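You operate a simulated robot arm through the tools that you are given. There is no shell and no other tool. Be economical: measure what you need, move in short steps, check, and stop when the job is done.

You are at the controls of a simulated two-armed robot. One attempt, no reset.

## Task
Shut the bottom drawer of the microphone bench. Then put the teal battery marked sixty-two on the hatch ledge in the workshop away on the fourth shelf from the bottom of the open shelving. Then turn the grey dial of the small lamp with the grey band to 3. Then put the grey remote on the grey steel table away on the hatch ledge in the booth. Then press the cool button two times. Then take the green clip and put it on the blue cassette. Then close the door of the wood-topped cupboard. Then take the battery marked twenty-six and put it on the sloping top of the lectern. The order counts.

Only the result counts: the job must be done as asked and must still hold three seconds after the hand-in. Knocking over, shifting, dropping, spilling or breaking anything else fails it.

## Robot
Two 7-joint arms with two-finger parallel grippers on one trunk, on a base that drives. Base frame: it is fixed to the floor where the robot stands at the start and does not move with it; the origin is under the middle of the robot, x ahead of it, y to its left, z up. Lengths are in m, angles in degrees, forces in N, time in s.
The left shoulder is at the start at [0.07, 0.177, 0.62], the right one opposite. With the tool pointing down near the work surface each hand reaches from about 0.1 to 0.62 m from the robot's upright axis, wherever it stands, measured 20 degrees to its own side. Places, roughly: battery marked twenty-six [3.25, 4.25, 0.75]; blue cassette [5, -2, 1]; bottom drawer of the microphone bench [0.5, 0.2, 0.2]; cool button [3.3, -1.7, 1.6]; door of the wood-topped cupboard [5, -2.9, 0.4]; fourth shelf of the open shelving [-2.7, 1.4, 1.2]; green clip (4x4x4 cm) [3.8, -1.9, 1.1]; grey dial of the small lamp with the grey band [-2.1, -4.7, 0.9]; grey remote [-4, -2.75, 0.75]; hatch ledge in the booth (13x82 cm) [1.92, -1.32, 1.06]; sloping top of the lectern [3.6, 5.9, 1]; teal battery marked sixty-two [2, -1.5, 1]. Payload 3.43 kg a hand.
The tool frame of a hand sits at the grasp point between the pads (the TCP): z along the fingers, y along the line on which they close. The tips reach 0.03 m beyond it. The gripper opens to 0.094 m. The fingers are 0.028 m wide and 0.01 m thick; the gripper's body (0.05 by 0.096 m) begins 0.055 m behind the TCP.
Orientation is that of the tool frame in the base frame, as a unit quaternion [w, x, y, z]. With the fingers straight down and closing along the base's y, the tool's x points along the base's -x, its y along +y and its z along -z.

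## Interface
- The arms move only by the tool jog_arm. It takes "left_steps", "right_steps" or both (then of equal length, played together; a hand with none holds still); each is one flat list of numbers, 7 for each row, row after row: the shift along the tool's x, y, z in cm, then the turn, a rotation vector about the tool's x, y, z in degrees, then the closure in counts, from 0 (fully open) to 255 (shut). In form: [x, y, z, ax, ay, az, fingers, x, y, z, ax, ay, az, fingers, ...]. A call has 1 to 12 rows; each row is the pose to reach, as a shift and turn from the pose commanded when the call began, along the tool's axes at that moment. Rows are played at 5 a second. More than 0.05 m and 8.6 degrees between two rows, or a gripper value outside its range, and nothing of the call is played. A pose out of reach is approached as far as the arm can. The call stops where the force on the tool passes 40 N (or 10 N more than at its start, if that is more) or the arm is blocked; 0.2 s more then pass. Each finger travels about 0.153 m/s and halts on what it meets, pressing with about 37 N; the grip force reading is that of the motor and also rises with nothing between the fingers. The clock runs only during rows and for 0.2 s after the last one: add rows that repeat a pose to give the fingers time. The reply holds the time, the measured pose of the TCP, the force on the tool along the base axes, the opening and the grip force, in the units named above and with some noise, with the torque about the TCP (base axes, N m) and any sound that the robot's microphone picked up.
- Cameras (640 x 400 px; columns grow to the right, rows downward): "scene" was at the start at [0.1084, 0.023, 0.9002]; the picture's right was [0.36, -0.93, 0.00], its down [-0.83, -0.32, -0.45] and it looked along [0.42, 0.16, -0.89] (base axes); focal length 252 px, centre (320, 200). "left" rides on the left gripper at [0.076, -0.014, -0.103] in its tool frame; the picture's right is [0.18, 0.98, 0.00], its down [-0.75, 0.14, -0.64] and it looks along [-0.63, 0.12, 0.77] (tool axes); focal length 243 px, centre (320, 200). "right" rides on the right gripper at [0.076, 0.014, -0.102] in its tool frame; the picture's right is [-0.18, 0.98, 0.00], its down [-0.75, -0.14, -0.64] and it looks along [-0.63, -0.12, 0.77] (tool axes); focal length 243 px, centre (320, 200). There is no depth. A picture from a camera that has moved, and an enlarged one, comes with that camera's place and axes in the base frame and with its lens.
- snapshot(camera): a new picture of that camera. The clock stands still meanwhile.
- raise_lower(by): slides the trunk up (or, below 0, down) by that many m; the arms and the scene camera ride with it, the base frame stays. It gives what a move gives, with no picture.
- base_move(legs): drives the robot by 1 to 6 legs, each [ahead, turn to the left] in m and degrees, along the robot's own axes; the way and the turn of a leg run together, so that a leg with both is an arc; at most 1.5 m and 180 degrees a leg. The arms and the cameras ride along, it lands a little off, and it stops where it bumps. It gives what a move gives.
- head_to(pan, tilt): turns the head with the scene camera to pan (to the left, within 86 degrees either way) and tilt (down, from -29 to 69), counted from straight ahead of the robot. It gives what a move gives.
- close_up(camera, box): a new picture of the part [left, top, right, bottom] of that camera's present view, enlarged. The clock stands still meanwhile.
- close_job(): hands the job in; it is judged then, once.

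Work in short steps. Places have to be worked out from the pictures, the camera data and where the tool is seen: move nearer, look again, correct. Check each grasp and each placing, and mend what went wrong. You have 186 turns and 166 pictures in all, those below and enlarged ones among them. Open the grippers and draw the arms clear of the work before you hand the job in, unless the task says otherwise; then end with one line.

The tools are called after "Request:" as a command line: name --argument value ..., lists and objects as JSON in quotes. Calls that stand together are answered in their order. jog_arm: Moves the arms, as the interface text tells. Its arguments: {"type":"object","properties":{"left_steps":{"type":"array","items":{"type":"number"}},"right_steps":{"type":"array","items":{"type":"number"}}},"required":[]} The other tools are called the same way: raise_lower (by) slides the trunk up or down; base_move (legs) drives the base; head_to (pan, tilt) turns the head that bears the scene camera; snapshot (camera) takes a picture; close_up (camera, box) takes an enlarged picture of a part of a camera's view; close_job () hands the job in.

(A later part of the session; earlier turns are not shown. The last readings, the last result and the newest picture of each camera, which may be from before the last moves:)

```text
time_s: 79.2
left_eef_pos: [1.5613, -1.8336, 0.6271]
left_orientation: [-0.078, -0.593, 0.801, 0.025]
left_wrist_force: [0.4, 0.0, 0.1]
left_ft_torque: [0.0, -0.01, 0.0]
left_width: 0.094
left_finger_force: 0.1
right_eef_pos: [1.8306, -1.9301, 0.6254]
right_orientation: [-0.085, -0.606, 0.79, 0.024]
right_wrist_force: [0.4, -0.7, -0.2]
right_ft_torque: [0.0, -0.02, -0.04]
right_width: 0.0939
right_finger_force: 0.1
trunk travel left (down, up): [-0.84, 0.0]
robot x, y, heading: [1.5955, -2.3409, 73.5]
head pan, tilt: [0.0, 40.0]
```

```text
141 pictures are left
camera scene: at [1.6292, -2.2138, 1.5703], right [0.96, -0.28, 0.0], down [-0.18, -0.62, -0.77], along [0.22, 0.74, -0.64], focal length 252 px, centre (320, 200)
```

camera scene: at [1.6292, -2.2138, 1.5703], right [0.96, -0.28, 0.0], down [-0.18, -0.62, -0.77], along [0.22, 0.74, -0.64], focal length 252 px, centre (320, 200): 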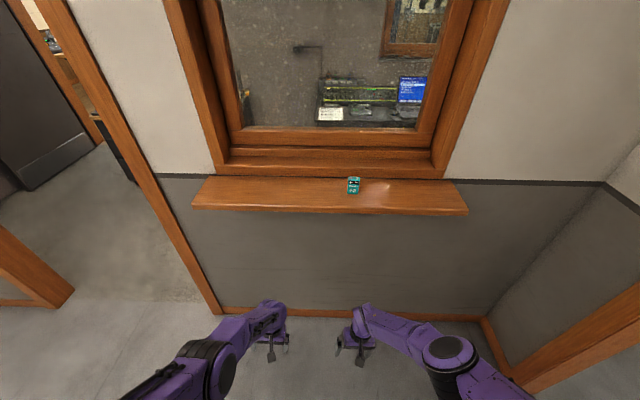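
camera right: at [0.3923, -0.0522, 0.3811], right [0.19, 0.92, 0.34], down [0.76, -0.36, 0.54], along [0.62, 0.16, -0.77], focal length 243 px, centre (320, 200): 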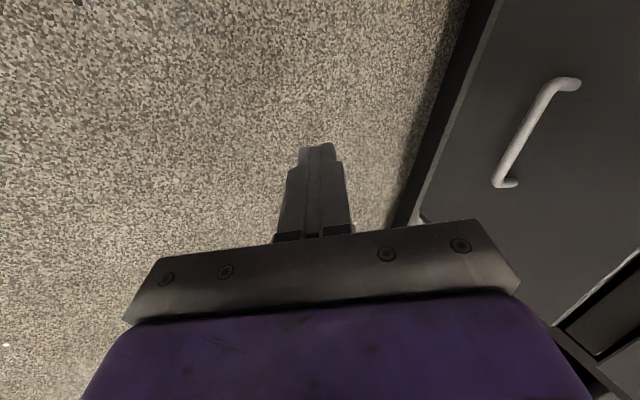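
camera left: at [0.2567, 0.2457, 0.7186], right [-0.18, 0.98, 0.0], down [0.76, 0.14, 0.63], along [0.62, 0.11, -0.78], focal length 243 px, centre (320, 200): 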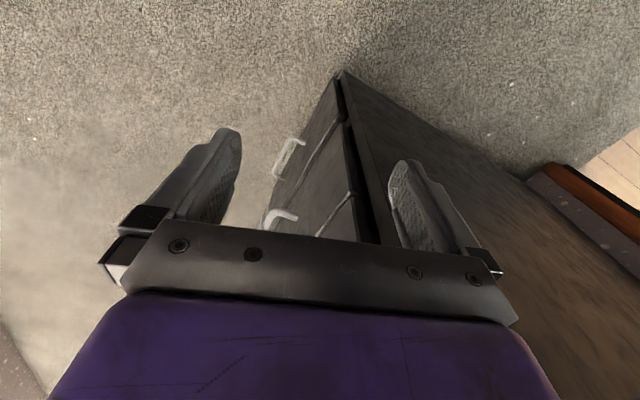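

The battery is at about (1.92, −1.61, 1.08). I'll raise and level the right hand above ledge height, here where there's space.

Request:
jog_arm --right_steps '[1.4, 0, -4.6, 0.7, -0.5, 0.1, 0, 2.9, 0, -9.2, 1.3, -1, 0.2, 0, 4.3, 0, -13.8, 2, -1.5, 0.4, 0, 5.7, 0, -18.4, 2.7, -2.1, 0.5, 0, 7.2, 0, -23, 3.3, -2.6, 0.6, 0, 8.6, 0, -27.5, 4, -3.1, 0.7, 0, 10, 0, -32, 4.7, -3.6, 0.9, 0, 11.5, 0, -36.7, 5.3, -4.1, 1, 0, 12.9, 0, -41.3, 6, -4.6, 1.1, 0, 14.3, 0, -45.9, 6.7, -5.2, 1.2, 0, 15.8, 0, -50.5, 7.3, -5.7, 1.4, 0, 17.2, 0, -55, 8, -6.2, 1.5, 0]'

Request:
snapshot --camera "scene"

```text
time_s: 81.8
left_eef_pos: [1.5612, -1.8344, 0.6276]
left_orientation: [-0.077, -0.593, 0.801, 0.025]
left_wrist_force: [0.2, -0.1, 0.0]
left_ft_torque: [0.02, 0.0, 0.0]
left_width: 0.0938
left_finger_force: 0.1
right_eef_pos: [1.877, -2.0582, 1.1845]
right_orientation: [0.0, -0.598, 0.801, 0.0]
right_wrist_force: [0.0, -0.4, -0.4]
right_ft_torque: [-0.01, -0.02, 0.0]
right_width: 0.094
right_finger_force: 0.1
trunk travel left (down, up): [-0.84, 0.0]
robot x, y, heading: [1.5899, -2.3461, 73.6]
head pan, tilt: [0.0, 40.0]
```

```text
140 pictures are left
camera scene: at [1.629, -2.2153, 1.5704], right [0.96, -0.28, 0.0], down [-0.18, -0.62, -0.77], along [0.22, 0.74, -0.64], focal length 252 px, centre (320, 200)
```

scene: 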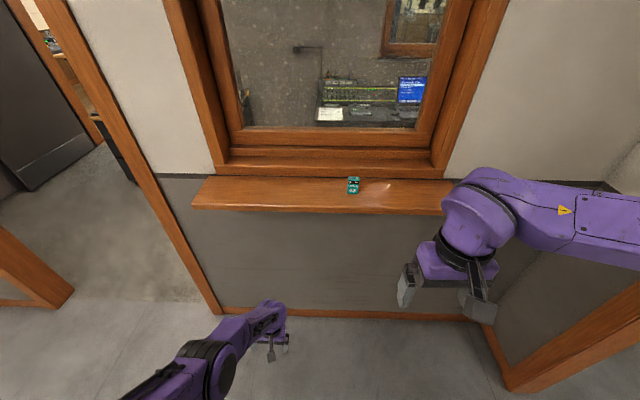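

The right hand is level at z 1.18. I'll pull the left hand back a little and drive 0.3 m closer.

Request:
jog_arm --left_steps '[4, 0, 0, 0, 0, 0, 0, 8, 0, 0, 0, 0, 0, 0, 12, 0, 0, 0, 0, 0, 0, 15, 0, 0, 0, 0, 0, 0]'

Request:
base_move --legs '[[0.3, 0]]'

Request:
snapshot --camera "scene"

Request:
snapshot --camera "right"

```text
time_s: 82.8
left_eef_pos: [1.5191, -1.9759, 0.6415]
left_orientation: [-0.078, -0.593, 0.801, 0.025]
left_wrist_force: [0.3, 0.0, 0.6]
left_ft_torque: [0.0, 0.02, 0.01]
left_width: 0.0942
left_finger_force: 0.1
right_eef_pos: [1.8774, -2.0589, 1.1832]
right_orientation: [-0.002, -0.598, 0.801, 0.001]
right_wrist_force: [0.5, 0.4, -0.3]
right_ft_torque: [0.01, 0.01, -0.01]
right_width: 0.0941
right_finger_force: 0.1
trunk travel left (down, up): [-0.84, 0.0]
robot x, y, heading: [1.5904, -2.3429, 73.6]
head pan, tilt: [0.0, 40.0]
```

```text
time_s: 84.8
left_eef_pos: [1.6041, -1.6866, 0.641]
left_orientation: [-0.077, -0.592, 0.802, 0.026]
left_wrist_force: [0.4, 0.3, -0.5]
left_ft_torque: [0.02, 0.0, -0.01]
left_width: 0.0939
left_finger_force: 0.0
right_eef_pos: [1.9634, -1.7675, 1.1827]
right_orientation: [-0.001, -0.597, 0.802, 0.0]
right_wrist_force: [0.7, -1.0, 0.2]
right_ft_torque: [0.02, 0.0, -0.02]
right_width: 0.0939
right_finger_force: 0.1
trunk travel left (down, up): [-0.84, 0.0]
robot x, y, heading: [1.6792, -2.0519, 73.1]
head pan, tilt: [0.0, 40.0]
```

```text
139 pictures are left
camera scene: at [1.7151, -1.9244, 1.5705], right [0.96, -0.28, 0.0], down [-0.18, -0.62, -0.77], along [0.22, 0.73, -0.64], focal length 252 px, centre (320, 200)
```

scene: 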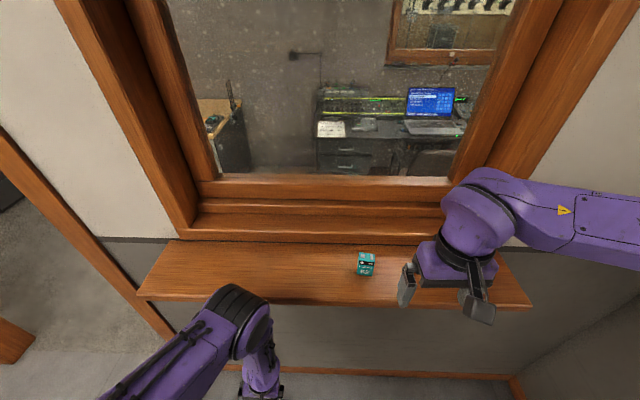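

```text
138 pictures are left
camera right: at [1.9289, -1.8362, 1.286], right [-0.89, 0.46, 0.0], down [0.35, 0.68, 0.64], along [0.29, 0.57, -0.77], focal length 243 px, centre (320, 200)
```

right: 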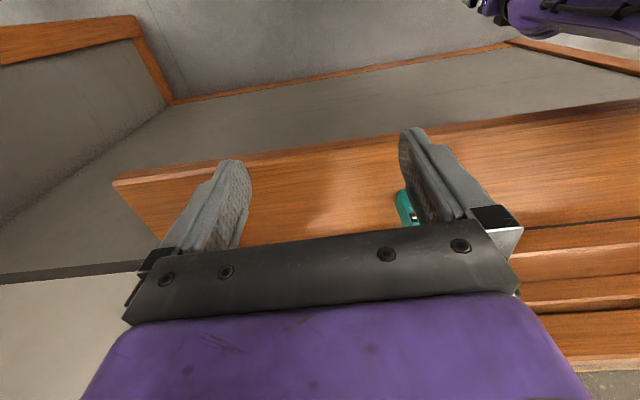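

Triangulating two scene views puts the battery at about (1.912, −1.629, 1.097). I'll zoom in to see its shape and mark.

Request:
close_up --camera "scene" --box '[310, 230, 420, 300]'

```text
5.71 times, centred on (365, 265) of scene
camera zoom: at [1.7151, -1.9244, 1.5705], right [0.96, -0.28, 0.0], down [-0.18, -0.62, -0.77], along [0.22, 0.73, -0.64], focal length 1442 px, centre (63, -171)
```

zoom: 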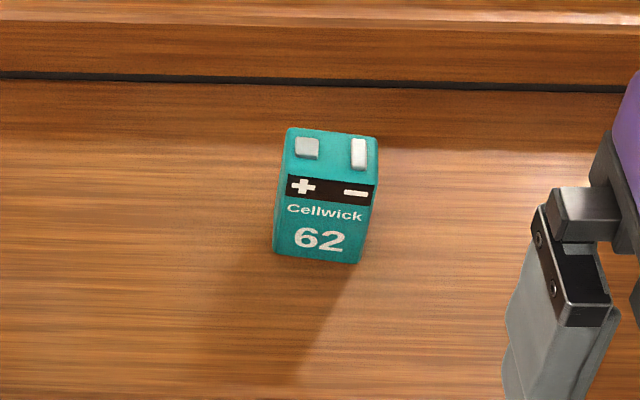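

It is the 62 battery, a standing block about 3.6 cm wide, with its centre at (1.914, −1.627) and top near z 1.125. I'll move the right hand over it.

Request:
jog_arm --right_steps '[-3, 2.2, 0, 0, 0, 0, 0, -6, 4.4, 0, 0, 0, 0, 0, -9, 6.6, 0, 0, 0, 0, 0, -12, 8.8, 0, 0, 0, 0, 0, -12, 8.8, 1, 0, 0, 0, 0]'

Request:
snapshot --camera "right"

Request:
close_up --camera "scene" --box '[260, 180, 480, 320]'

```text
time_s: 86.0
left_eef_pos: [1.6055, -1.6855, 0.6416]
left_orientation: [-0.078, -0.591, 0.802, 0.026]
left_wrist_force: [0.3, -0.4, 0.2]
left_ft_torque: [-0.01, 0.01, 0.01]
left_width: 0.094
left_finger_force: 0.0
right_eef_pos: [1.914, -1.6258, 1.1731]
right_orientation: [-0.001, -0.598, 0.802, 0.001]
right_wrist_force: [-0.3, 0.0, -0.3]
right_ft_torque: [0.0, 0.01, -0.02]
right_width: 0.0941
right_finger_force: 0.0
trunk travel left (down, up): [-0.84, 0.0]
robot x, y, heading: [1.6786, -2.0532, 73.5]
head pan, tilt: [0.0, 40.0]
```

```text
136 pictures are left
camera right: at [1.8793, -1.695, 1.2756], right [-0.89, 0.46, 0.0], down [0.35, 0.68, 0.64], along [0.29, 0.57, -0.77], focal length 243 px, centre (320, 200)
```

right: 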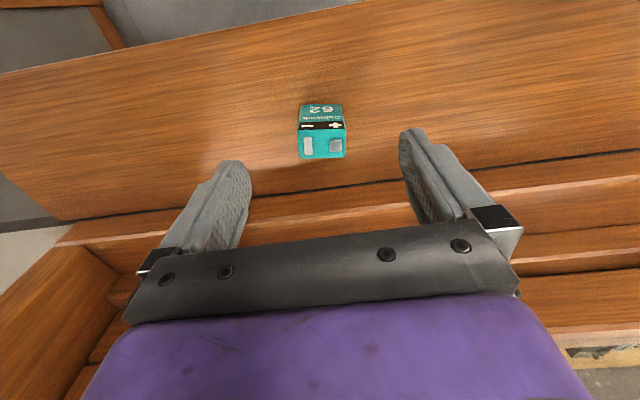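

```text
2.86 times, centred on (370, 250) of scene
camera zoom: at [1.7165, -1.9238, 1.5704], right [0.96, -0.28, 0.0], down [-0.18, -0.62, -0.77], along [0.22, 0.73, -0.64], focal length 721 px, centre (177, 57)
```

zoom: 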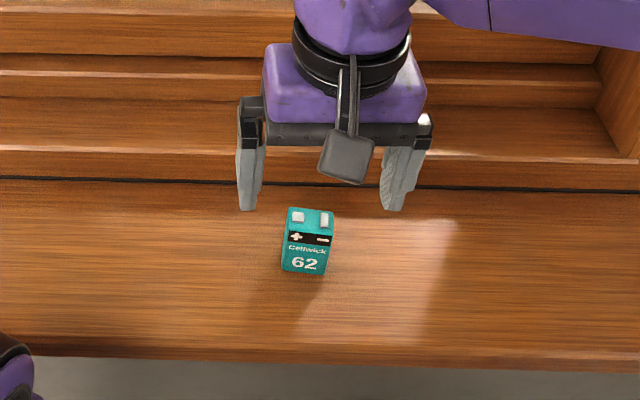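

The wrist camera confirms alignment. I'll descend to z ≈ 1.10, close and lift.

Request:
jog_arm --right_steps '[0, 0, 3.5, 0, 0, 0, 0, 0, 0, 6.9, 0, 0, 0, 0, 0, 0, 6.9, 0, 0, 0, 140, 0, 0, 6.9, 0, 0, 0, 255, 0, 0, 6.9, 0, 0, 0, 255, 0, 0, 6.9, 0, 0, 0, 255, 0, 0, 3, 0, 0, 0, 255, 0, 0, -1, 0, 0, 0, 255, 0, 0, -5, 0, 0, 0, 255]'

Request:
snapshot --camera "right"

```text
time_s: 88.0
left_eef_pos: [1.6044, -1.6857, 0.6404]
left_orientation: [-0.077, -0.593, 0.801, 0.025]
left_wrist_force: [-0.1, -0.4, 0.7]
left_ft_torque: [-0.02, 0.0, 0.01]
left_width: 0.0941
left_finger_force: 0.1
right_eef_pos: [1.914, -1.6258, 1.223]
right_orientation: [-0.001, -0.598, 0.801, -0.001]
right_wrist_force: [0.5, 0.3, -0.7]
right_ft_torque: [0.0, 0.02, 0.03]
right_width: 0.0395
right_finger_force: 37.2
trunk travel left (down, up): [-0.84, 0.0]
robot x, y, heading: [1.6764, -2.0548, 73.5]
head pan, tilt: [0.0, 40.0]
```

```text
134 pictures are left
camera right: at [1.8799, -1.6939, 1.3251], right [-0.89, 0.46, 0.0], down [0.35, 0.68, 0.64], along [0.29, 0.57, -0.77], focal length 243 px, centre (320, 200)
```

right: 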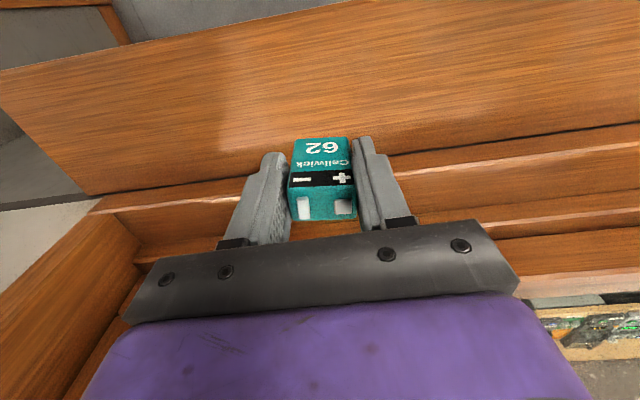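

The battery is firmly held (3.95 cm). I'll back away from the ledge and lower the hand to the narrow carrying posture.

Request:
base_move --legs '[[-0.36, 0]]'

Request:
jog_arm --left_steps '[-1, 0, 0, 0, 0, 0, 0, -2, 0, 0, 0, 0, 0, 0, -3, 0, 0, 0, 0, 0, 0, -4, 0, 0, 0, 0, 0, 0, -5, 0, 0, 0, 0, 0, 0, -6, 0, 0, 0, 0, 0, 0, -7, 0, 0, 0, 0, 0, 0, -8, 0, 0, 0, 0, 0, 0, -9, 0, 0, 0, 0, 0, 0, -10, 0, 0, 0, 0, 0, 0, -11, 0, 0, 0, 0, 0, 0, -12, 0, 0, 0, 0, 0, 0]' --right_steps '[0, 0, 4.7, 0, 0, 0, 255, 0, 0, 9.4, 0, 0, 0, 255, 0, 0, 14.1, 0, 0, 0, 255, 0, 0, 18.8, 0, 0, 0, 255, 0, 0, 23.5, 0, 0, 0, 255, 0, 0, 28.2, 0, 0, 0, 255, 0, 0, 32.9, 0, 0, 0, 255, 0, 0, 37.6, 0, 0, 0, 255, 0, 0, 42.3, 0, 0, 0, 255, 0, 0, 47, 0, 0, 0, 255, 0, 0, 51.7, 0, 0, 0, 255, 0, 0, 55, 0, 0, 0, 255]'

Request:
base_move --legs '[[0, 74]]'

Request:
head_to --pan 0 --tilt 40

Request:
snapshot --camera "scene"

```text
time_s: 90.3
left_eef_pos: [1.5039, -2.0294, 0.6403]
left_orientation: [-0.078, -0.591, 0.803, 0.025]
left_wrist_force: [-0.7, -0.6, -0.8]
left_ft_torque: [-0.03, -0.01, 0.01]
left_width: 0.0941
left_finger_force: 0.1
right_eef_pos: [1.8136, -1.9686, 1.2223]
right_orientation: [-0.001, -0.596, 0.803, 0.0]
right_wrist_force: [0.7, 0.2, -1.0]
right_ft_torque: [-0.02, 0.01, -0.01]
right_width: 0.0395
right_finger_force: 37.4
trunk travel left (down, up): [-0.84, 0.0]
robot x, y, heading: [1.5732, -2.3972, 73.4]
head pan, tilt: [0.0, 40.0]
```

```text
time_s: 92.9
left_eef_pos: [1.5367, -1.9158, 0.6291]
left_orientation: [-0.078, -0.592, 0.802, 0.024]
left_wrist_force: [0.2, -0.4, -0.8]
left_ft_torque: [0.01, 0.06, 0.02]
left_width: 0.0942
left_finger_force: 0.1
right_eef_pos: [1.8133, -1.97, 0.6715]
right_orientation: [0.0, -0.597, 0.803, 0.001]
right_wrist_force: [0.3, 0.2, -0.9]
right_ft_torque: [-0.02, 0.03, -0.01]
right_width: 0.0399
right_finger_force: 37.5
trunk travel left (down, up): [-0.84, 0.0]
robot x, y, heading: [1.572, -2.3979, 73.5]
head pan, tilt: [0.0, 40.0]
```

```text
time_s: 96.6
left_eef_pos: [1.0994, -2.314, 0.6294]
left_orientation: [0.077, 0.959, -0.273, 0.029]
left_wrist_force: [0.1, 0.5, -0.8]
left_ft_torque: [0.0, 0.01, 0.0]
left_width: 0.0942
left_finger_force: 0.1
right_eef_pos: [1.2211, -2.0597, 0.6722]
right_orientation: [0.0, 0.963, -0.27, 0.0]
right_wrist_force: [0.9, 0.6, -0.8]
right_ft_torque: [0.01, -0.01, -0.02]
right_width: 0.0395
right_finger_force: 36.8
trunk travel left (down, up): [-0.84, 0.0]
robot x, y, heading: [1.5755, -2.3995, 148.9]
head pan, tilt: [0.0, 40.0]
```

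```text
time_s: 97.2
left_eef_pos: [1.0977, -2.3136, 0.629]
left_orientation: [0.077, 0.959, -0.272, 0.028]
left_wrist_force: [0.2, 0.2, -0.1]
left_ft_torque: [0.01, 0.0, 0.01]
left_width: 0.094
left_finger_force: 0.1
right_eef_pos: [1.2206, -2.0603, 0.6725]
right_orientation: [0.001, 0.963, -0.268, 0.001]
right_wrist_force: [-0.8, 0.1, -1.1]
right_ft_torque: [-0.02, 0.0, -0.02]
right_width: 0.0395
right_finger_force: 37.2
trunk travel left (down, up): [-0.84, 0.0]
robot x, y, heading: [1.5742, -2.3991, 148.8]
head pan, tilt: [0.0, 40.0]
```

```text
133 pictures are left
camera scene: at [1.4584, -2.3275, 1.5703], right [0.52, 0.86, 0.0], down [0.55, -0.33, -0.77], along [-0.66, 0.4, -0.64], focal length 252 px, centre (320, 200)
```

scene: 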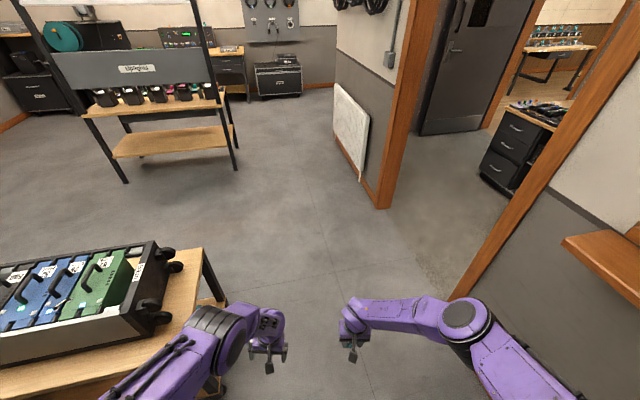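

The doorway is visible ahead to the right and the cart corner is close on my left. I'll take a dog-leg around it to the doorway's centreline.

Request:
base_move --legs '[[0, -24], [0.4, 0], [0, 34], [0.8, 0], [0, -78]]'

Request:
snapshot --camera "scene"

```text
time_s: 109.8
left_eef_pos: [0.5134, -1.304, 0.6289]
left_orientation: [-0.078, -0.632, 0.771, 0.021]
left_wrist_force: [0.5, -0.5, 0.0]
left_ft_torque: [0.0, 0.0, -0.01]
left_width: 0.0939
left_finger_force: 0.1
right_eef_pos: [0.7927, -1.3296, 0.6705]
right_orientation: [-0.001, -0.636, 0.771, 0.001]
right_wrist_force: [-0.3, 1.1, -0.8]
right_ft_torque: [0.0, 0.02, -0.02]
right_width: 0.0394
right_finger_force: 37.1
trunk travel left (down, up): [-0.84, 0.0]
robot x, y, heading: [0.5945, -1.7755, 79.1]
head pan, tilt: [0.0, 40.0]
```

```text
132 pictures are left
camera scene: at [0.6241, -1.6457, 1.5703], right [0.98, -0.19, 0.0], down [-0.12, -0.63, -0.77], along [0.14, 0.75, -0.64], focal length 252 px, centre (320, 200)
```

scene: 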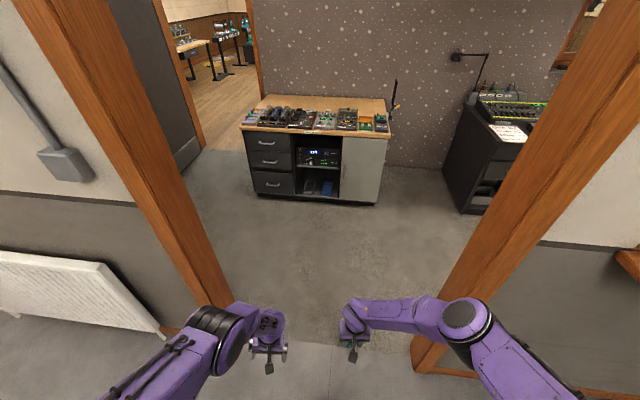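

The bottom drawer shows flush with its neighbours from here. The hall door opening is from about (−0.26, 1.28) to (0.53, 1.10). I'll pass the doorway, then turn towards the hall door.

Request:
base_move --legs '[[1.27, 0], [0, 79], [1.03, 0]]'

Request:
base_move --legs '[[0, -81]]'

Request:
snapshot --camera "scene"

```text
time_s: 124.5
left_eef_pos: [-0.5658, -0.1006, 0.6289]
left_orientation: [0.074, 0.975, -0.208, 0.033]
left_wrist_force: [-0.1, 0.8, -0.9]
left_ft_torque: [0.03, -0.01, 0.01]
left_width: 0.094
left_finger_force: 0.1
right_eef_pos: [-0.4771, 0.1664, 0.6718]
right_orientation: [0.001, 0.978, -0.207, 0.001]
right_wrist_force: [-0.6, 0.4, -0.9]
right_ft_torque: [0.01, -0.02, 0.02]
right_width: 0.0394
right_finger_force: 37.3
trunk travel left (down, up): [-0.84, 0.0]
robot x, y, heading: [-0.0851, -0.124, 156.1]
head pan, tilt: [0.0, 40.0]
```

```text
time_s: 128.3
left_eef_pos: [-0.1455, 0.3564, 0.6302]
left_orientation: [-0.079, -0.613, 0.786, 0.023]
left_wrist_force: [0.9, -0.7, 0.1]
left_ft_torque: [-0.01, 0.0, -0.01]
left_width: 0.094
left_finger_force: 0.0
right_eef_pos: [0.133, 0.315, 0.6722]
right_orientation: [-0.001, -0.618, 0.786, 0.0]
right_wrist_force: [0.0, -0.3, -0.9]
right_ft_torque: [-0.01, 0.0, -0.01]
right_width: 0.0393
right_finger_force: 36.4
trunk travel left (down, up): [-0.84, 0.0]
robot x, y, heading: [-0.0822, -0.1229, 76.4]
head pan, tilt: [0.0, 40.0]
```

```text
131 pictures are left
camera scene: at [-0.0511, 0.0088, 1.5703], right [0.97, -0.23, 0.0], down [-0.15, -0.63, -0.77], along [0.18, 0.74, -0.64], focal length 252 px, centre (320, 200)
```

scene: 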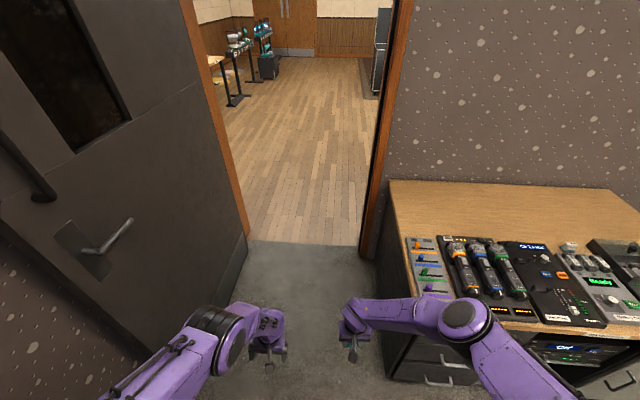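

I need to pass a bit more to the left, so I'll steer to about 83.5° and go halfway, then check.

Request:
base_move --legs '[[0, 7.5], [0.7, 0]]'

Request:
snapshot --camera "scene"

```text
time_s: 132.7
left_eef_pos: [-0.133, 1.0421, 0.63]
left_orientation: [-0.079, -0.662, 0.745, 0.017]
left_wrist_force: [0.1, 0.3, 0.9]
left_ft_torque: [-0.01, 0.03, -0.04]
left_width: 0.094
left_finger_force: 0.0
right_eef_pos: [0.1512, 1.0368, 0.6716]
right_orientation: [-0.001, -0.667, 0.745, 0.0]
right_wrist_force: [0.0, -0.9, -1.3]
right_ft_torque: [-0.03, 0.02, 0.01]
right_width: 0.0391
right_finger_force: 36.4
trunk travel left (down, up): [-0.84, 0.0]
robot x, y, heading: [-0.0119, 0.5775, 83.8]
head pan, tilt: [0.0, 40.0]
```

```text
130 pictures are left
camera scene: at [0.0066, 0.7101, 1.5703], right [0.99, -0.11, 0.0], down [-0.07, -0.64, -0.77], along [0.08, 0.76, -0.64], focal length 252 px, centre (320, 200)
```

scene: 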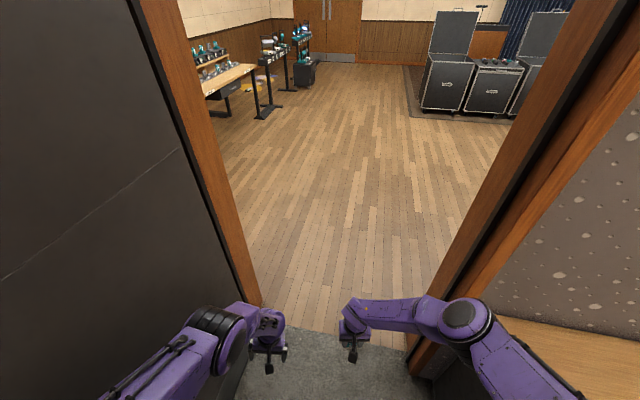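

The opening's middle is about (0.14, 1.40). I'll trim 2° right and go through into the hall.

Request:
base_move --legs '[[0, -2.2], [0.8, 0], [0.7, 0]]'

Request:
head_to --pan 80 --tilt 12

Request:
snapshot --camera "scene"

```text
time_s: 140.8
left_eef_pos: [0.1143, 2.5307, 0.6303]
left_orientation: [-0.079, -0.644, 0.76, 0.019]
left_wrist_force: [0.2, -0.1, 0.5]
left_ft_torque: [-0.02, 0.04, -0.01]
left_width: 0.094
left_finger_force: 0.1
right_eef_pos: [0.394, 2.5139, 0.6712]
right_orientation: [-0.001, -0.649, 0.76, 0.0]
right_wrist_force: [-0.2, 0.9, -0.8]
right_ft_torque: [0.03, 0.0, -0.02]
right_width: 0.0396
right_finger_force: 36.8
trunk travel left (down, up): [-0.84, 0.0]
robot x, y, heading: [0.2167, 2.0608, 81.1]
head pan, tilt: [0.0, 40.0]
```

```text
time_s: 142.4
left_eef_pos: [0.1124, 2.5313, 0.6283]
left_orientation: [-0.08, -0.645, 0.76, 0.019]
left_wrist_force: [0.1, 0.3, -0.8]
left_ft_torque: [-0.01, 0.03, 0.02]
left_width: 0.0941
left_finger_force: 0.1
right_eef_pos: [0.3951, 2.5145, 0.6716]
right_orientation: [-0.001, -0.649, 0.761, 0.0]
right_wrist_force: [-0.6, 0.5, -0.2]
right_ft_torque: [0.03, -0.02, 0.04]
right_width: 0.0395
right_finger_force: 36.9
trunk travel left (down, up): [-0.84, 0.0]
robot x, y, heading: [0.2114, 2.0563, 81.2]
head pan, tilt: [80.0, 12.0]
```

```text
129 pictures are left
camera scene: at [0.1343, 2.1397, 1.6147], right [0.32, 0.95, 0.0], down [0.2, -0.07, -0.98], along [-0.93, 0.32, -0.21], focal length 252 px, centre (320, 200)
```

scene: 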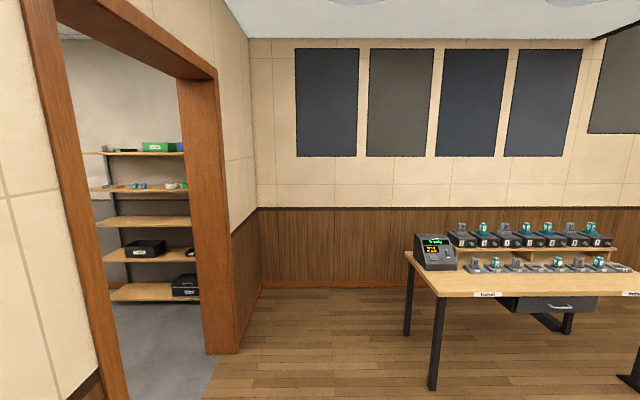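

The shelving is in a side room through a wide opening from about (−0.63, 1.78) to (−1.74, 2.06). The fourth board from the bottom is the one with small blue items. I'll drive to in front of that opening and look in.

Request:
base_move --legs '[[0, 75.5], [1.35, 0], [0, 90]]'

Request:
head_to --pan -15 --tilt 22

Request:
snapshot --camera "scene"

```text
time_s: 156.2
left_eef_pos: [-1.0459, 2.0915, 0.63]
left_orientation: [0.028, 0.828, 0.554, 0.076]
left_wrist_force: [-1.3, 0.5, 0.4]
left_ft_torque: [-0.01, 0.02, 0.01]
left_width: 0.0942
left_finger_force: 0.0
right_eef_pos: [-1.3155, 2.1721, 0.672]
right_orientation: [0.001, 0.83, 0.558, 0.001]
right_wrist_force: [-1.2, -1.0, -0.1]
right_ft_torque: [-0.01, 0.03, 0.05]
right_width: 0.0393
right_finger_force: 37.0
trunk travel left (down, up): [-0.84, 0.0]
robot x, y, heading: [-1.0359, 2.5714, -111.7]
head pan, tilt: [80.0, 12.0]
```

```text
time_s: 157.9
left_eef_pos: [-1.047, 2.0905, 0.6289]
left_orientation: [0.028, 0.829, 0.554, 0.077]
left_wrist_force: [0.6, 0.1, -0.5]
left_ft_torque: [0.04, 0.02, 0.02]
left_width: 0.0941
left_finger_force: 0.1
right_eef_pos: [-1.3159, 2.1709, 0.6723]
right_orientation: [0.0, 0.829, 0.559, 0.002]
right_wrist_force: [-0.7, 1.5, -1.6]
right_ft_torque: [0.05, 0.0, 0.01]
right_width: 0.0392
right_finger_force: 37.7
trunk travel left (down, up): [-0.84, 0.0]
robot x, y, heading: [-1.0375, 2.576, -112.0]
head pan, tilt: [-15.0, 22.0]
```

```text
128 pictures are left
camera scene: at [-1.1135, 2.4537, 1.5985], right [-0.8, 0.6, 0.0], down [0.23, 0.3, -0.93], along [-0.56, -0.74, -0.37], focal length 252 px, centre (320, 200)
```

scene: 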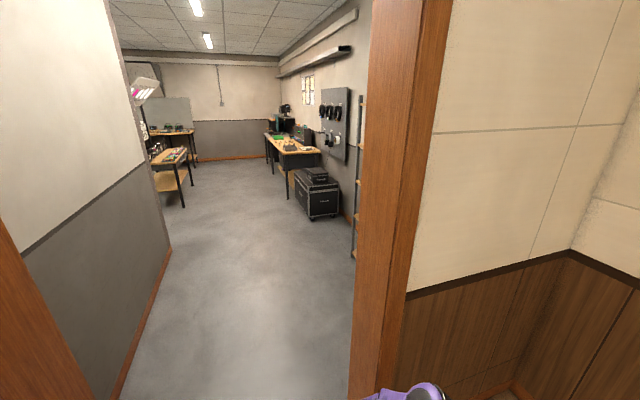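

The opening leads straight into the workshop, with the shelving just behind the right-hand post. I'll drive in and turn right to face it.

Request:
base_move --legs '[[0, 6], [1.4, 0], [0, -87]]'

Request:
head_to --pan 0 --tilt 20

Request:
snapshot --camera "scene"

```text
time_s: 169.3
left_eef_pos: [-1.9188, 1.1699, 0.6311]
left_orientation: [0.073, 0.987, -0.14, 0.039]
left_wrist_force: [-0.2, 0.2, 0.2]
left_ft_torque: [0.02, 0.0, 0.01]
left_width: 0.094
left_finger_force: 0.0
right_eef_pos: [-1.8687, 1.4486, 0.6722]
right_orientation: [0.001, 0.991, -0.137, 0.001]
right_wrist_force: [-0.8, 0.2, -0.3]
right_ft_torque: [-0.01, 0.02, 0.0]
right_width: 0.0393
right_finger_force: 37.0
trunk travel left (down, up): [-0.84, 0.0]
robot x, y, heading: [-1.4376, 1.2174, 164.5]
head pan, tilt: [-15.0, 22.0]
```

```text
time_s: 170.0
left_eef_pos: [-1.919, 1.1709, 0.6302]
left_orientation: [0.072, 0.987, -0.14, 0.038]
left_wrist_force: [-0.7, 0.8, 0.9]
left_ft_torque: [0.01, -0.05, 0.02]
left_width: 0.0942
left_finger_force: 0.1
right_eef_pos: [-1.8687, 1.4487, 0.6719]
right_orientation: [0.001, 0.991, -0.137, 0.001]
right_wrist_force: [0.1, -0.2, -0.4]
right_ft_torque: [0.01, -0.02, -0.02]
right_width: 0.0393
right_finger_force: 37.1
trunk travel left (down, up): [-0.84, 0.0]
robot x, y, heading: [-1.4411, 1.2146, 164.4]
head pan, tilt: [0.0, 20.0]
```

```text
127 pictures are left
camera scene: at [-1.5772, 1.2559, 1.6017], right [0.27, 0.96, 0.0], down [0.33, -0.09, -0.94], along [-0.9, 0.25, -0.34], focal length 252 px, centre (320, 200)
```

scene: 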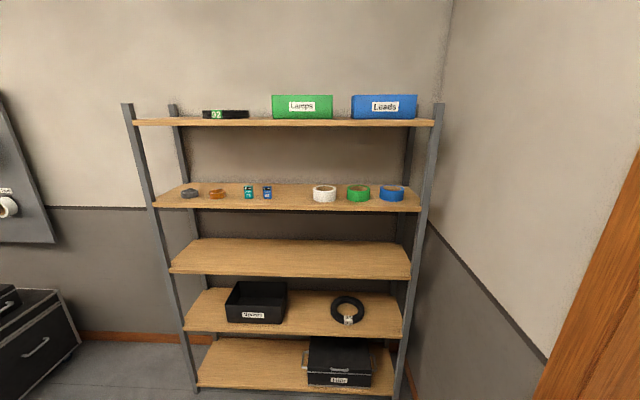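

Fourth board from the bottom has a free gap between the blue battery and the white tape. I'll shift the robot left and closer so the gap lies in front of the right hand.

Request:
base_move --legs '[[0, 25], [0.48, 0], [0, -27]]'

Request:
snapshot --camera "scene"

```text
time_s: 175.5
left_eef_pos: [-2.3914, 1.0911, 0.6298]
left_orientation: [0.073, 0.986, -0.146, 0.037]
left_wrist_force: [0.0, -0.2, 0.2]
left_ft_torque: [0.01, 0.0, 0.01]
left_width: 0.0943
left_finger_force: 0.1
right_eef_pos: [-2.3371, 1.3678, 0.6722]
right_orientation: [0.001, 0.99, -0.142, 0.001]
right_wrist_force: [-0.1, 0.1, -0.9]
right_ft_torque: [-0.02, -0.02, -0.02]
right_width: 0.0393
right_finger_force: 36.8
trunk travel left (down, up): [-0.84, 0.0]
robot x, y, heading: [-1.9102, 1.131, 163.9]
head pan, tilt: [0.0, 20.0]
```

```text
126 pictures are left
camera scene: at [-2.0477, 1.1724, 1.6017], right [0.28, 0.96, 0.0], down [0.33, -0.1, -0.94], along [-0.9, 0.26, -0.34], focal length 252 px, centre (320, 200)
```

scene: 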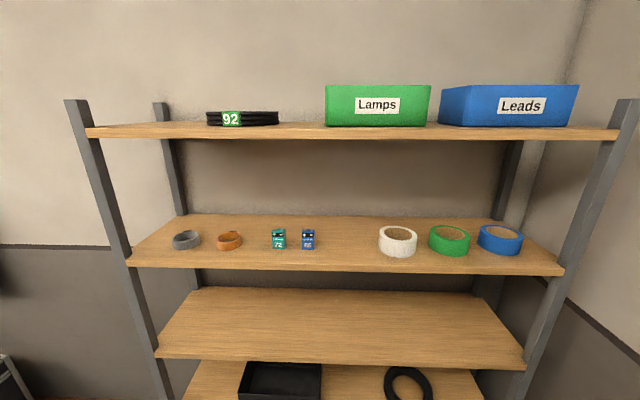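

Triangulation gives the board top at z ≈ 1.205, its edge 0.725 m ahead, and a 0.19 m gap. I'll lift the right hand while pitching the fingers forward 65° so it fits under the board above.

Request:
jog_arm --right_steps '[-0.5, 0, -4.9, 0, -5.4, 0, 255, -1, 0, -9.8, 0, -10.8, 0, 255, -1.5, 0, -14.7, 0, -16.2, 0, 255, -2, 0, -19.6, 0, -21.7, 0, 255, -2.5, 0, -24.5, 0, -27, 0, 255, -3, 0, -29.4, 0, -32.5, 0, 255, -3.5, 0, -34.3, 0, -38, 0, 255, -4, 0, -39.2, 0, -43.3, 0, 255, -4.5, 0, -44.1, 0, -48.8, 0, 255, -5, 0, -49, 0, -54.2, 0, 255, -5.5, 0, -53.9, 0, -59.6, 0, 255, -6, 0, -58.7, 0, -65, 0, 255]'

Request:
snapshot --camera "scene"

Request:
snapshot --camera "right"

```text
time_s: 178.1
left_eef_pos: [-2.3908, 1.0915, 0.6298]
left_orientation: [0.072, 0.986, -0.145, 0.037]
left_wrist_force: [-0.3, -0.7, 0.1]
left_ft_torque: [0.04, -0.01, 0.02]
left_width: 0.0942
left_finger_force: 0.1
right_eef_pos: [-2.393, 1.3868, 1.2611]
right_orientation: [-0.076, 0.835, -0.121, -0.532]
right_wrist_force: [0.3, 0.3, 1.1]
right_ft_torque: [-0.04, 0.05, 0.04]
right_width: 0.0001
right_finger_force: 33.1
trunk travel left (down, up): [-0.84, 0.0]
robot x, y, heading: [-1.9079, 1.1334, 163.8]
head pan, tilt: [0.0, 20.0]
```

```text
125 pictures are left
camera scene: at [-2.0459, 1.1716, 1.6019], right [0.28, 0.96, 0.0], down [0.33, -0.1, -0.94], along [-0.9, 0.26, -0.34], focal length 252 px, centre (320, 200)
```

scene: 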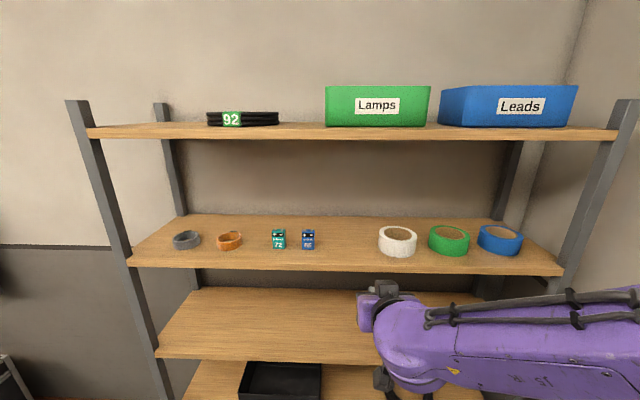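

```text
124 pictures are left
camera right: at [-2.2769, 1.3365, 1.2345], right [-0.35, -0.92, 0.17], down [0.29, 0.06, 0.95], along [-0.89, 0.38, 0.25], focal length 243 px, centre (320, 200)
```

right: 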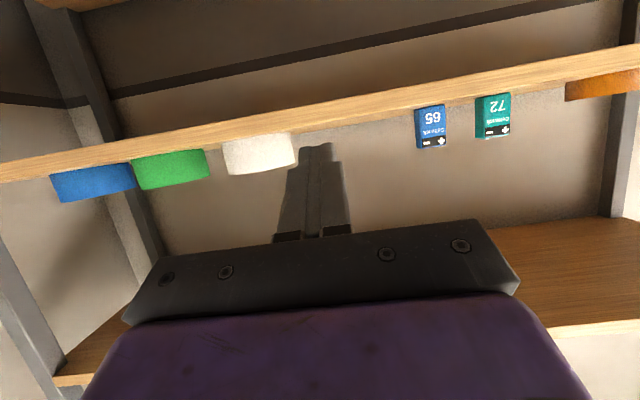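

The gripper reads shut and empty: the battery has slipped out somewhere. I'll look down for it.

Request:
head_to --pan -15 --tilt 60

Request:
snapshot --camera "scene"

Request:
snapshot --camera "left"

```text
time_s: 179.2
left_eef_pos: [-2.39, 1.0906, 0.6297]
left_orientation: [0.072, 0.986, -0.145, 0.038]
left_wrist_force: [0.7, -0.3, 0.0]
left_ft_torque: [-0.01, -0.02, -0.01]
left_width: 0.094
left_finger_force: 0.1
right_eef_pos: [-2.3956, 1.3864, 1.2593]
right_orientation: [-0.076, 0.835, -0.121, -0.531]
right_wrist_force: [0.2, -0.2, -0.2]
right_ft_torque: [0.02, -0.03, 0.02]
right_width: 0.0
right_finger_force: 32.9
trunk travel left (down, up): [-0.84, 0.0]
robot x, y, heading: [-1.9101, 1.1326, 163.7]
head pan, tilt: [-15.0, 60.0]
```

```text
123 pictures are left
camera scene: at [-2.0149, 1.1809, 1.5437], right [0.52, 0.86, 0.0], down [0.74, -0.45, -0.5], along [-0.43, 0.26, -0.87], focal length 252 px, centre (320, 200)
```

scene: 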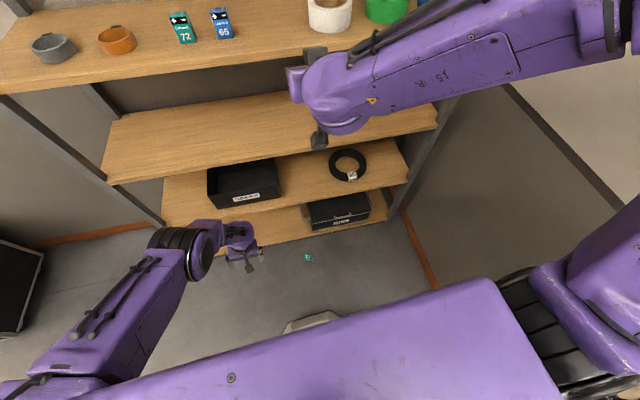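

```text
122 pictures are left
camera left: at [-2.3202, 1.0978, 0.7356], right [-0.11, -0.98, 0.15], down [-0.8, 0.18, 0.58], along [-0.6, -0.05, -0.8], focal length 243 px, centre (320, 200)
```

left: 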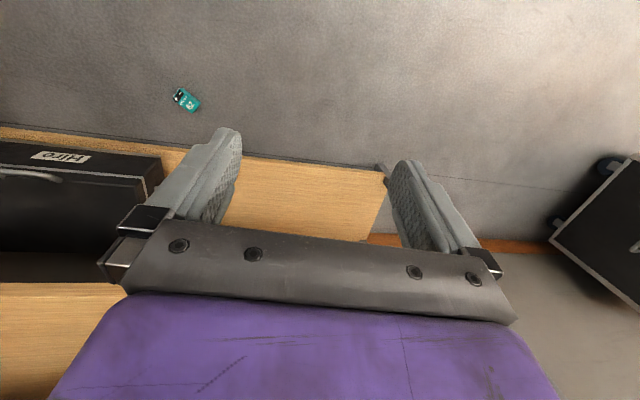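

The battery lies intact on the floor at about (−2.455, 1.361), with its long axis at 45°. I'll bring the right hand back down with fingers vertical and open, and raise the left hand, before lowering the trunk.

Request:
jog_arm --right_steps '[4.5, 0, 2.1, 0, 5.9, 0, 0, 9, 0, 4.2, 0, 11.8, 0, 0, 13.5, 0, 6.3, 0, 17.7, 0, 0, 18, 0, 8.4, 0, 23.6, 0, 0, 22.5, 0, 10.5, 0, 29.5, 0, 0, 27, 0, 12.6, 0, 35.4, 0, 0, 31.5, 0, 14.7, 0, 41.3, 0, 0, 36, 0, 16.8, 0, 47.2, 0, 0, 40.5, 0, 18.9, 0, 53.1, 0, 0, 45, 0, 21, 0, 59, 0, 0, 49.5, 0, 23.1, 0, 65, 0, 0]' --left_steps '[0.7, 0, -2.5, 0, 0, 0, 0, 1.4, 0, -5, 0, 0, 0, 0, 2.1, 0, -7.5, 0, 0, 0, 0, 2.8, 0, -10, 0, 0, 0, 0, 3.5, 0, -12.5, 0, 0, 0, 0, 4.2, 0, -15, 0, 0, 0, 0, 4.9, 0, -17.5, 0, 0, 0, 0, 5.6, 0, -20, 0, 0, 0, 0, 6.3, 0, -22.5, 0, 0, 0, 0, 7, 0, -25, 0, 0, 0, 0, 7, 0, -27, 0, 0, 0, 0]'

Request:
raise_lower --by -0.45

Request:
snapshot --camera "scene"

Request:
snapshot --camera "right"

```text
time_s: 181.6
left_eef_pos: [-2.3376, 1.1126, 0.9026]
left_orientation: [0.072, 0.986, -0.143, 0.039]
left_wrist_force: [0.3, 0.1, 0.3]
left_ft_torque: [0.0, 0.01, -0.03]
left_width: 0.0941
left_finger_force: 0.1
right_eef_pos: [-2.3925, 1.3852, 0.7097]
right_orientation: [0.002, 0.99, -0.144, 0.002]
right_wrist_force: [0.5, -0.2, 0.9]
right_ft_torque: [-0.04, -0.01, 0.01]
right_width: 0.094
right_finger_force: 0.1
trunk travel left (down, up): [-0.84, 0.0]
robot x, y, heading: [-1.9061, 1.13, 163.4]
head pan, tilt: [-15.0, 60.0]
```

```text
refused: -0.45 is not a number from -0.4 to 0.4
```

```text
121 pictures are left
camera scene: at [-2.0159, 1.1821, 1.5436], right [0.52, 0.86, 0.0], down [0.74, -0.45, -0.5], along [-0.43, 0.26, -0.87], focal length 252 px, centre (320, 200)
```

scene: 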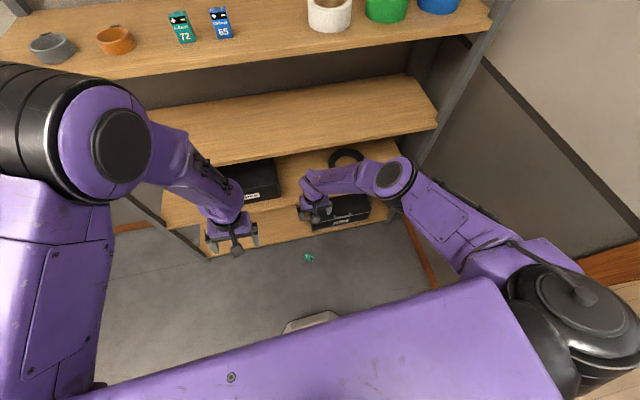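

```text
120 pictures are left
camera right: at [-2.3227, 1.3513, 0.8129], right [-0.46, -0.89, 0.0], down [-0.68, 0.35, 0.64], along [-0.57, 0.29, -0.77], focal length 243 px, centre (320, 200)
```

right: 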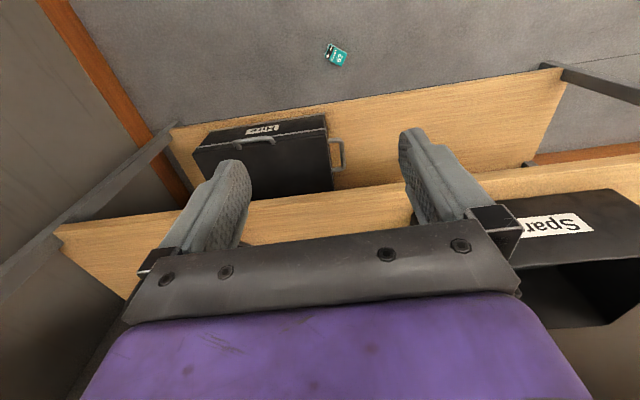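

Two views agree: the battery is at about (−2.457, 1.365) on the floor. I'll lower the trunk in two moves and re-measure close up.

Request:
raise_lower --by -0.35

Request:
raise_lower --by -0.2

Request:
snapshot --camera "right"

Request:
snapshot --camera "scene"

```text
time_s: 185.0
left_eef_pos: [-2.338, 1.1113, 0.5536]
left_orientation: [0.071, 0.986, -0.143, 0.038]
left_wrist_force: [0.4, 0.4, -0.6]
left_ft_torque: [0.0, 0.0, -0.01]
left_width: 0.0938
left_finger_force: 0.1
right_eef_pos: [-2.3921, 1.3855, 0.3605]
right_orientation: [0.0, 0.99, -0.142, 0.001]
right_wrist_force: [0.4, 0.0, 0.6]
right_ft_torque: [-0.01, 0.01, 0.05]
right_width: 0.0942
right_finger_force: 0.0
trunk travel left (down, up): [-0.49, 0.35]
robot x, y, heading: [-1.9094, 1.1311, 163.8]
head pan, tilt: [-15.0, 60.0]
```

```text
time_s: 187.2
left_eef_pos: [-2.3374, 1.1126, 0.3542]
left_orientation: [0.072, 0.986, -0.144, 0.039]
left_wrist_force: [-0.3, -0.4, -0.9]
left_ft_torque: [-0.03, -0.01, -0.03]
left_width: 0.094
left_finger_force: 0.0
right_eef_pos: [-2.3917, 1.3857, 0.1604]
right_orientation: [0.002, 0.99, -0.142, 0.001]
right_wrist_force: [0.1, -0.4, -0.6]
right_ft_torque: [0.02, 0.0, -0.03]
right_width: 0.0938
right_finger_force: 0.0
trunk travel left (down, up): [-0.29, 0.55]
robot x, y, heading: [-1.9091, 1.1355, 163.9]
head pan, tilt: [-15.0, 60.0]
```

```text
119 pictures are left
camera right: at [-2.3222, 1.3504, 0.2633], right [-0.45, -0.89, 0.0], down [-0.68, 0.35, 0.64], along [-0.57, 0.29, -0.77], focal length 243 px, centre (320, 200)
```

right: 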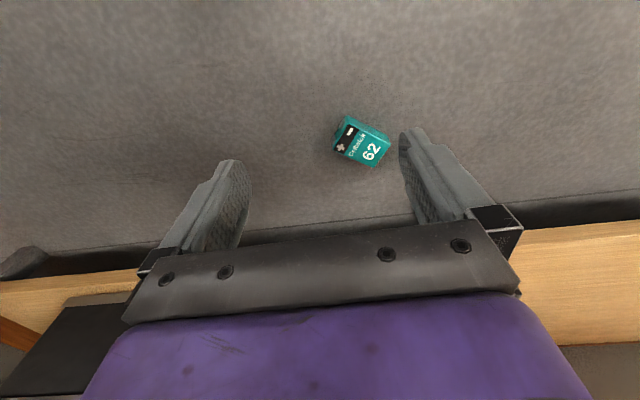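

```text
118 pictures are left
camera scene: at [-2.0149, 1.1809, 0.9936], right [0.52, 0.86, 0.0], down [0.74, -0.45, -0.5], along [-0.43, 0.26, -0.87], focal length 252 px, centre (320, 200)
```

scene: 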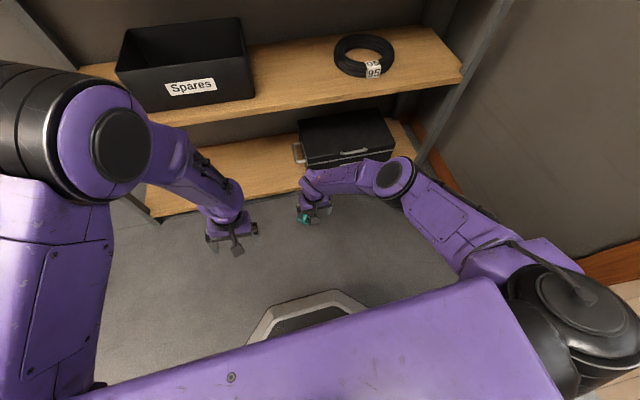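

The battery's centre is at (−2.451, 1.365), with its long axis at about 38°. I'll move above it and turn the hand 54° so the fingers close across its width.

Request:
jog_arm --right_steps '[-1, 0.5, 0, 0, 0, -7.7, 0, -2, 1, 0, 0, 0, -15.4, 0, -3, 1.5, 0, 0, 0, -23.1, 0, -4, 2, 1, 0, 0, -30.8, 0, -5.1, 3, 2, 0, 0, -38.5, 0, -5.1, 3.7, 3, 0, 0, -46.3, 0, -5.1, 3.7, 4, 0, 0, -54, 0]'

Request:
snapshot --camera "right"

```text
time_s: 188.8
left_eef_pos: [-2.3382, 1.1127, 0.3538]
left_orientation: [0.072, 0.986, -0.144, 0.038]
left_wrist_force: [0.0, 0.1, -0.2]
left_ft_torque: [0.03, 0.01, 0.0]
left_width: 0.094
left_finger_force: 0.0
right_eef_pos: [-2.3703, 1.409, 0.1537]
right_orientation: [-0.028, 0.984, 0.172, -0.036]
right_wrist_force: [0.4, -0.1, -0.6]
right_ft_torque: [-0.04, 0.02, 0.02]
right_width: 0.0939
right_finger_force: 0.0
right hand out of reach, approached as far as the arm can: row 2, 3, 4, 5, 6, 7
trunk travel left (down, up): [-0.29, 0.55]
robot x, y, heading: [-1.9107, 1.1303, 163.6]
head pan, tilt: [-15.0, 60.0]
```

```text
117 pictures are left
camera right: at [-2.2841, 1.4176, 0.2498], right [0.16, -0.99, -0.05], down [-0.7, -0.15, 0.7], along [-0.69, -0.07, -0.72], focal length 243 px, centre (320, 200)
```

right: 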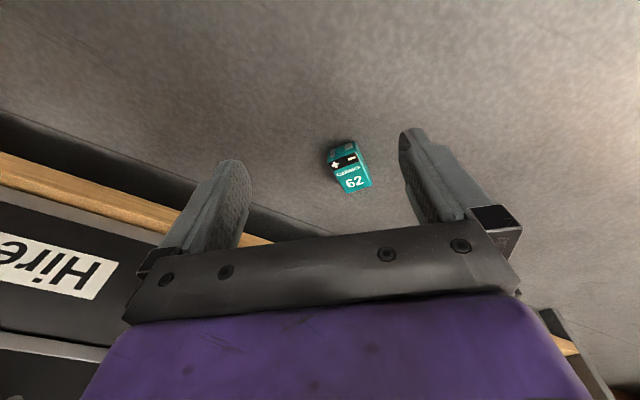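

The hand is at its reach limit with the shoulder this high. I'll raise the hand relative to the trunk, then lower the trunk by 0.25.

Request:
jog_arm --right_steps '[0, 0, -4.5, 0, 0, 0, 0, 0, 0, -9, 0, 0, 0, 0, 0, 0, -13.5, 0, 0, 0, 0, 0, 0, -18, 0, 0, 0, 0, 0, 0, -22, 0, 0, 0, 0]' --left_steps '[0, 0, -2.5, 0, 0, 0, 0, 0, 0, -5, 0, 0, 0, 0, 0, 0, -7.5, 0, 0, 0, 0, 0, 0, -10, 0, 0, 0, 0, 0, 0, -12, 0, 0, 0, 0]'

Request:
raise_lower --by -0.22

Request:
snapshot --camera "right"

```text
time_s: 190.0
left_eef_pos: [-2.3419, 1.1337, 0.4726]
left_orientation: [0.073, 0.986, -0.147, 0.037]
left_wrist_force: [-0.4, 0.6, 0.2]
left_ft_torque: [-0.02, -0.02, -0.01]
left_width: 0.0938
left_finger_force: 0.0
right_eef_pos: [-2.3533, 1.4007, 0.3737]
right_orientation: [-0.028, 0.984, 0.171, -0.036]
right_wrist_force: [-0.2, -0.9, 0.3]
right_ft_torque: [0.02, 0.02, 0.0]
right_width: 0.0943
right_finger_force: 0.1
trunk travel left (down, up): [-0.29, 0.55]
robot x, y, heading: [-1.9091, 1.1283, 164.0]
head pan, tilt: [-15.0, 60.0]
```

```text
time_s: 192.3
left_eef_pos: [-2.3444, 1.1317, 0.252]
left_orientation: [0.073, 0.986, -0.145, 0.037]
left_wrist_force: [0.0, 0.5, -0.3]
left_ft_torque: [0.04, -0.02, 0.01]
left_width: 0.0941
left_finger_force: 0.1
right_eef_pos: [-2.3528, 1.3999, 0.153]
right_orientation: [-0.028, 0.984, 0.17, -0.036]
right_wrist_force: [0.1, -0.5, -0.8]
right_ft_torque: [-0.03, -0.03, 0.02]
right_width: 0.0939
right_finger_force: 0.2
trunk travel left (down, up): [-0.07, 0.77]
robot x, y, heading: [-1.9106, 1.1324, 163.6]
head pan, tilt: [-15.0, 60.0]
```

```text
116 pictures are left
camera right: at [-2.2682, 1.4082, 0.2495], right [0.16, -0.99, -0.05], down [-0.7, -0.15, 0.7], along [-0.69, -0.07, -0.72], focal length 243 px, centre (320, 200)
```

right: 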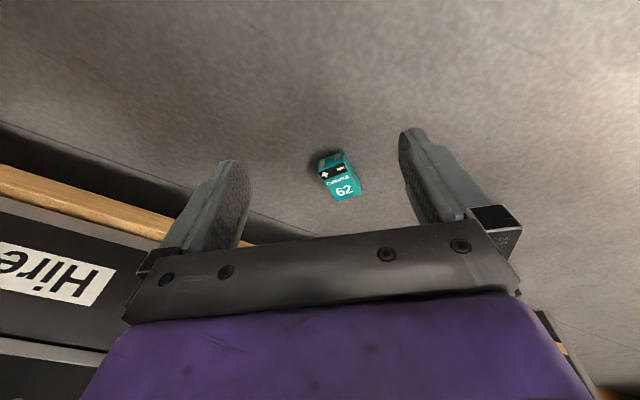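

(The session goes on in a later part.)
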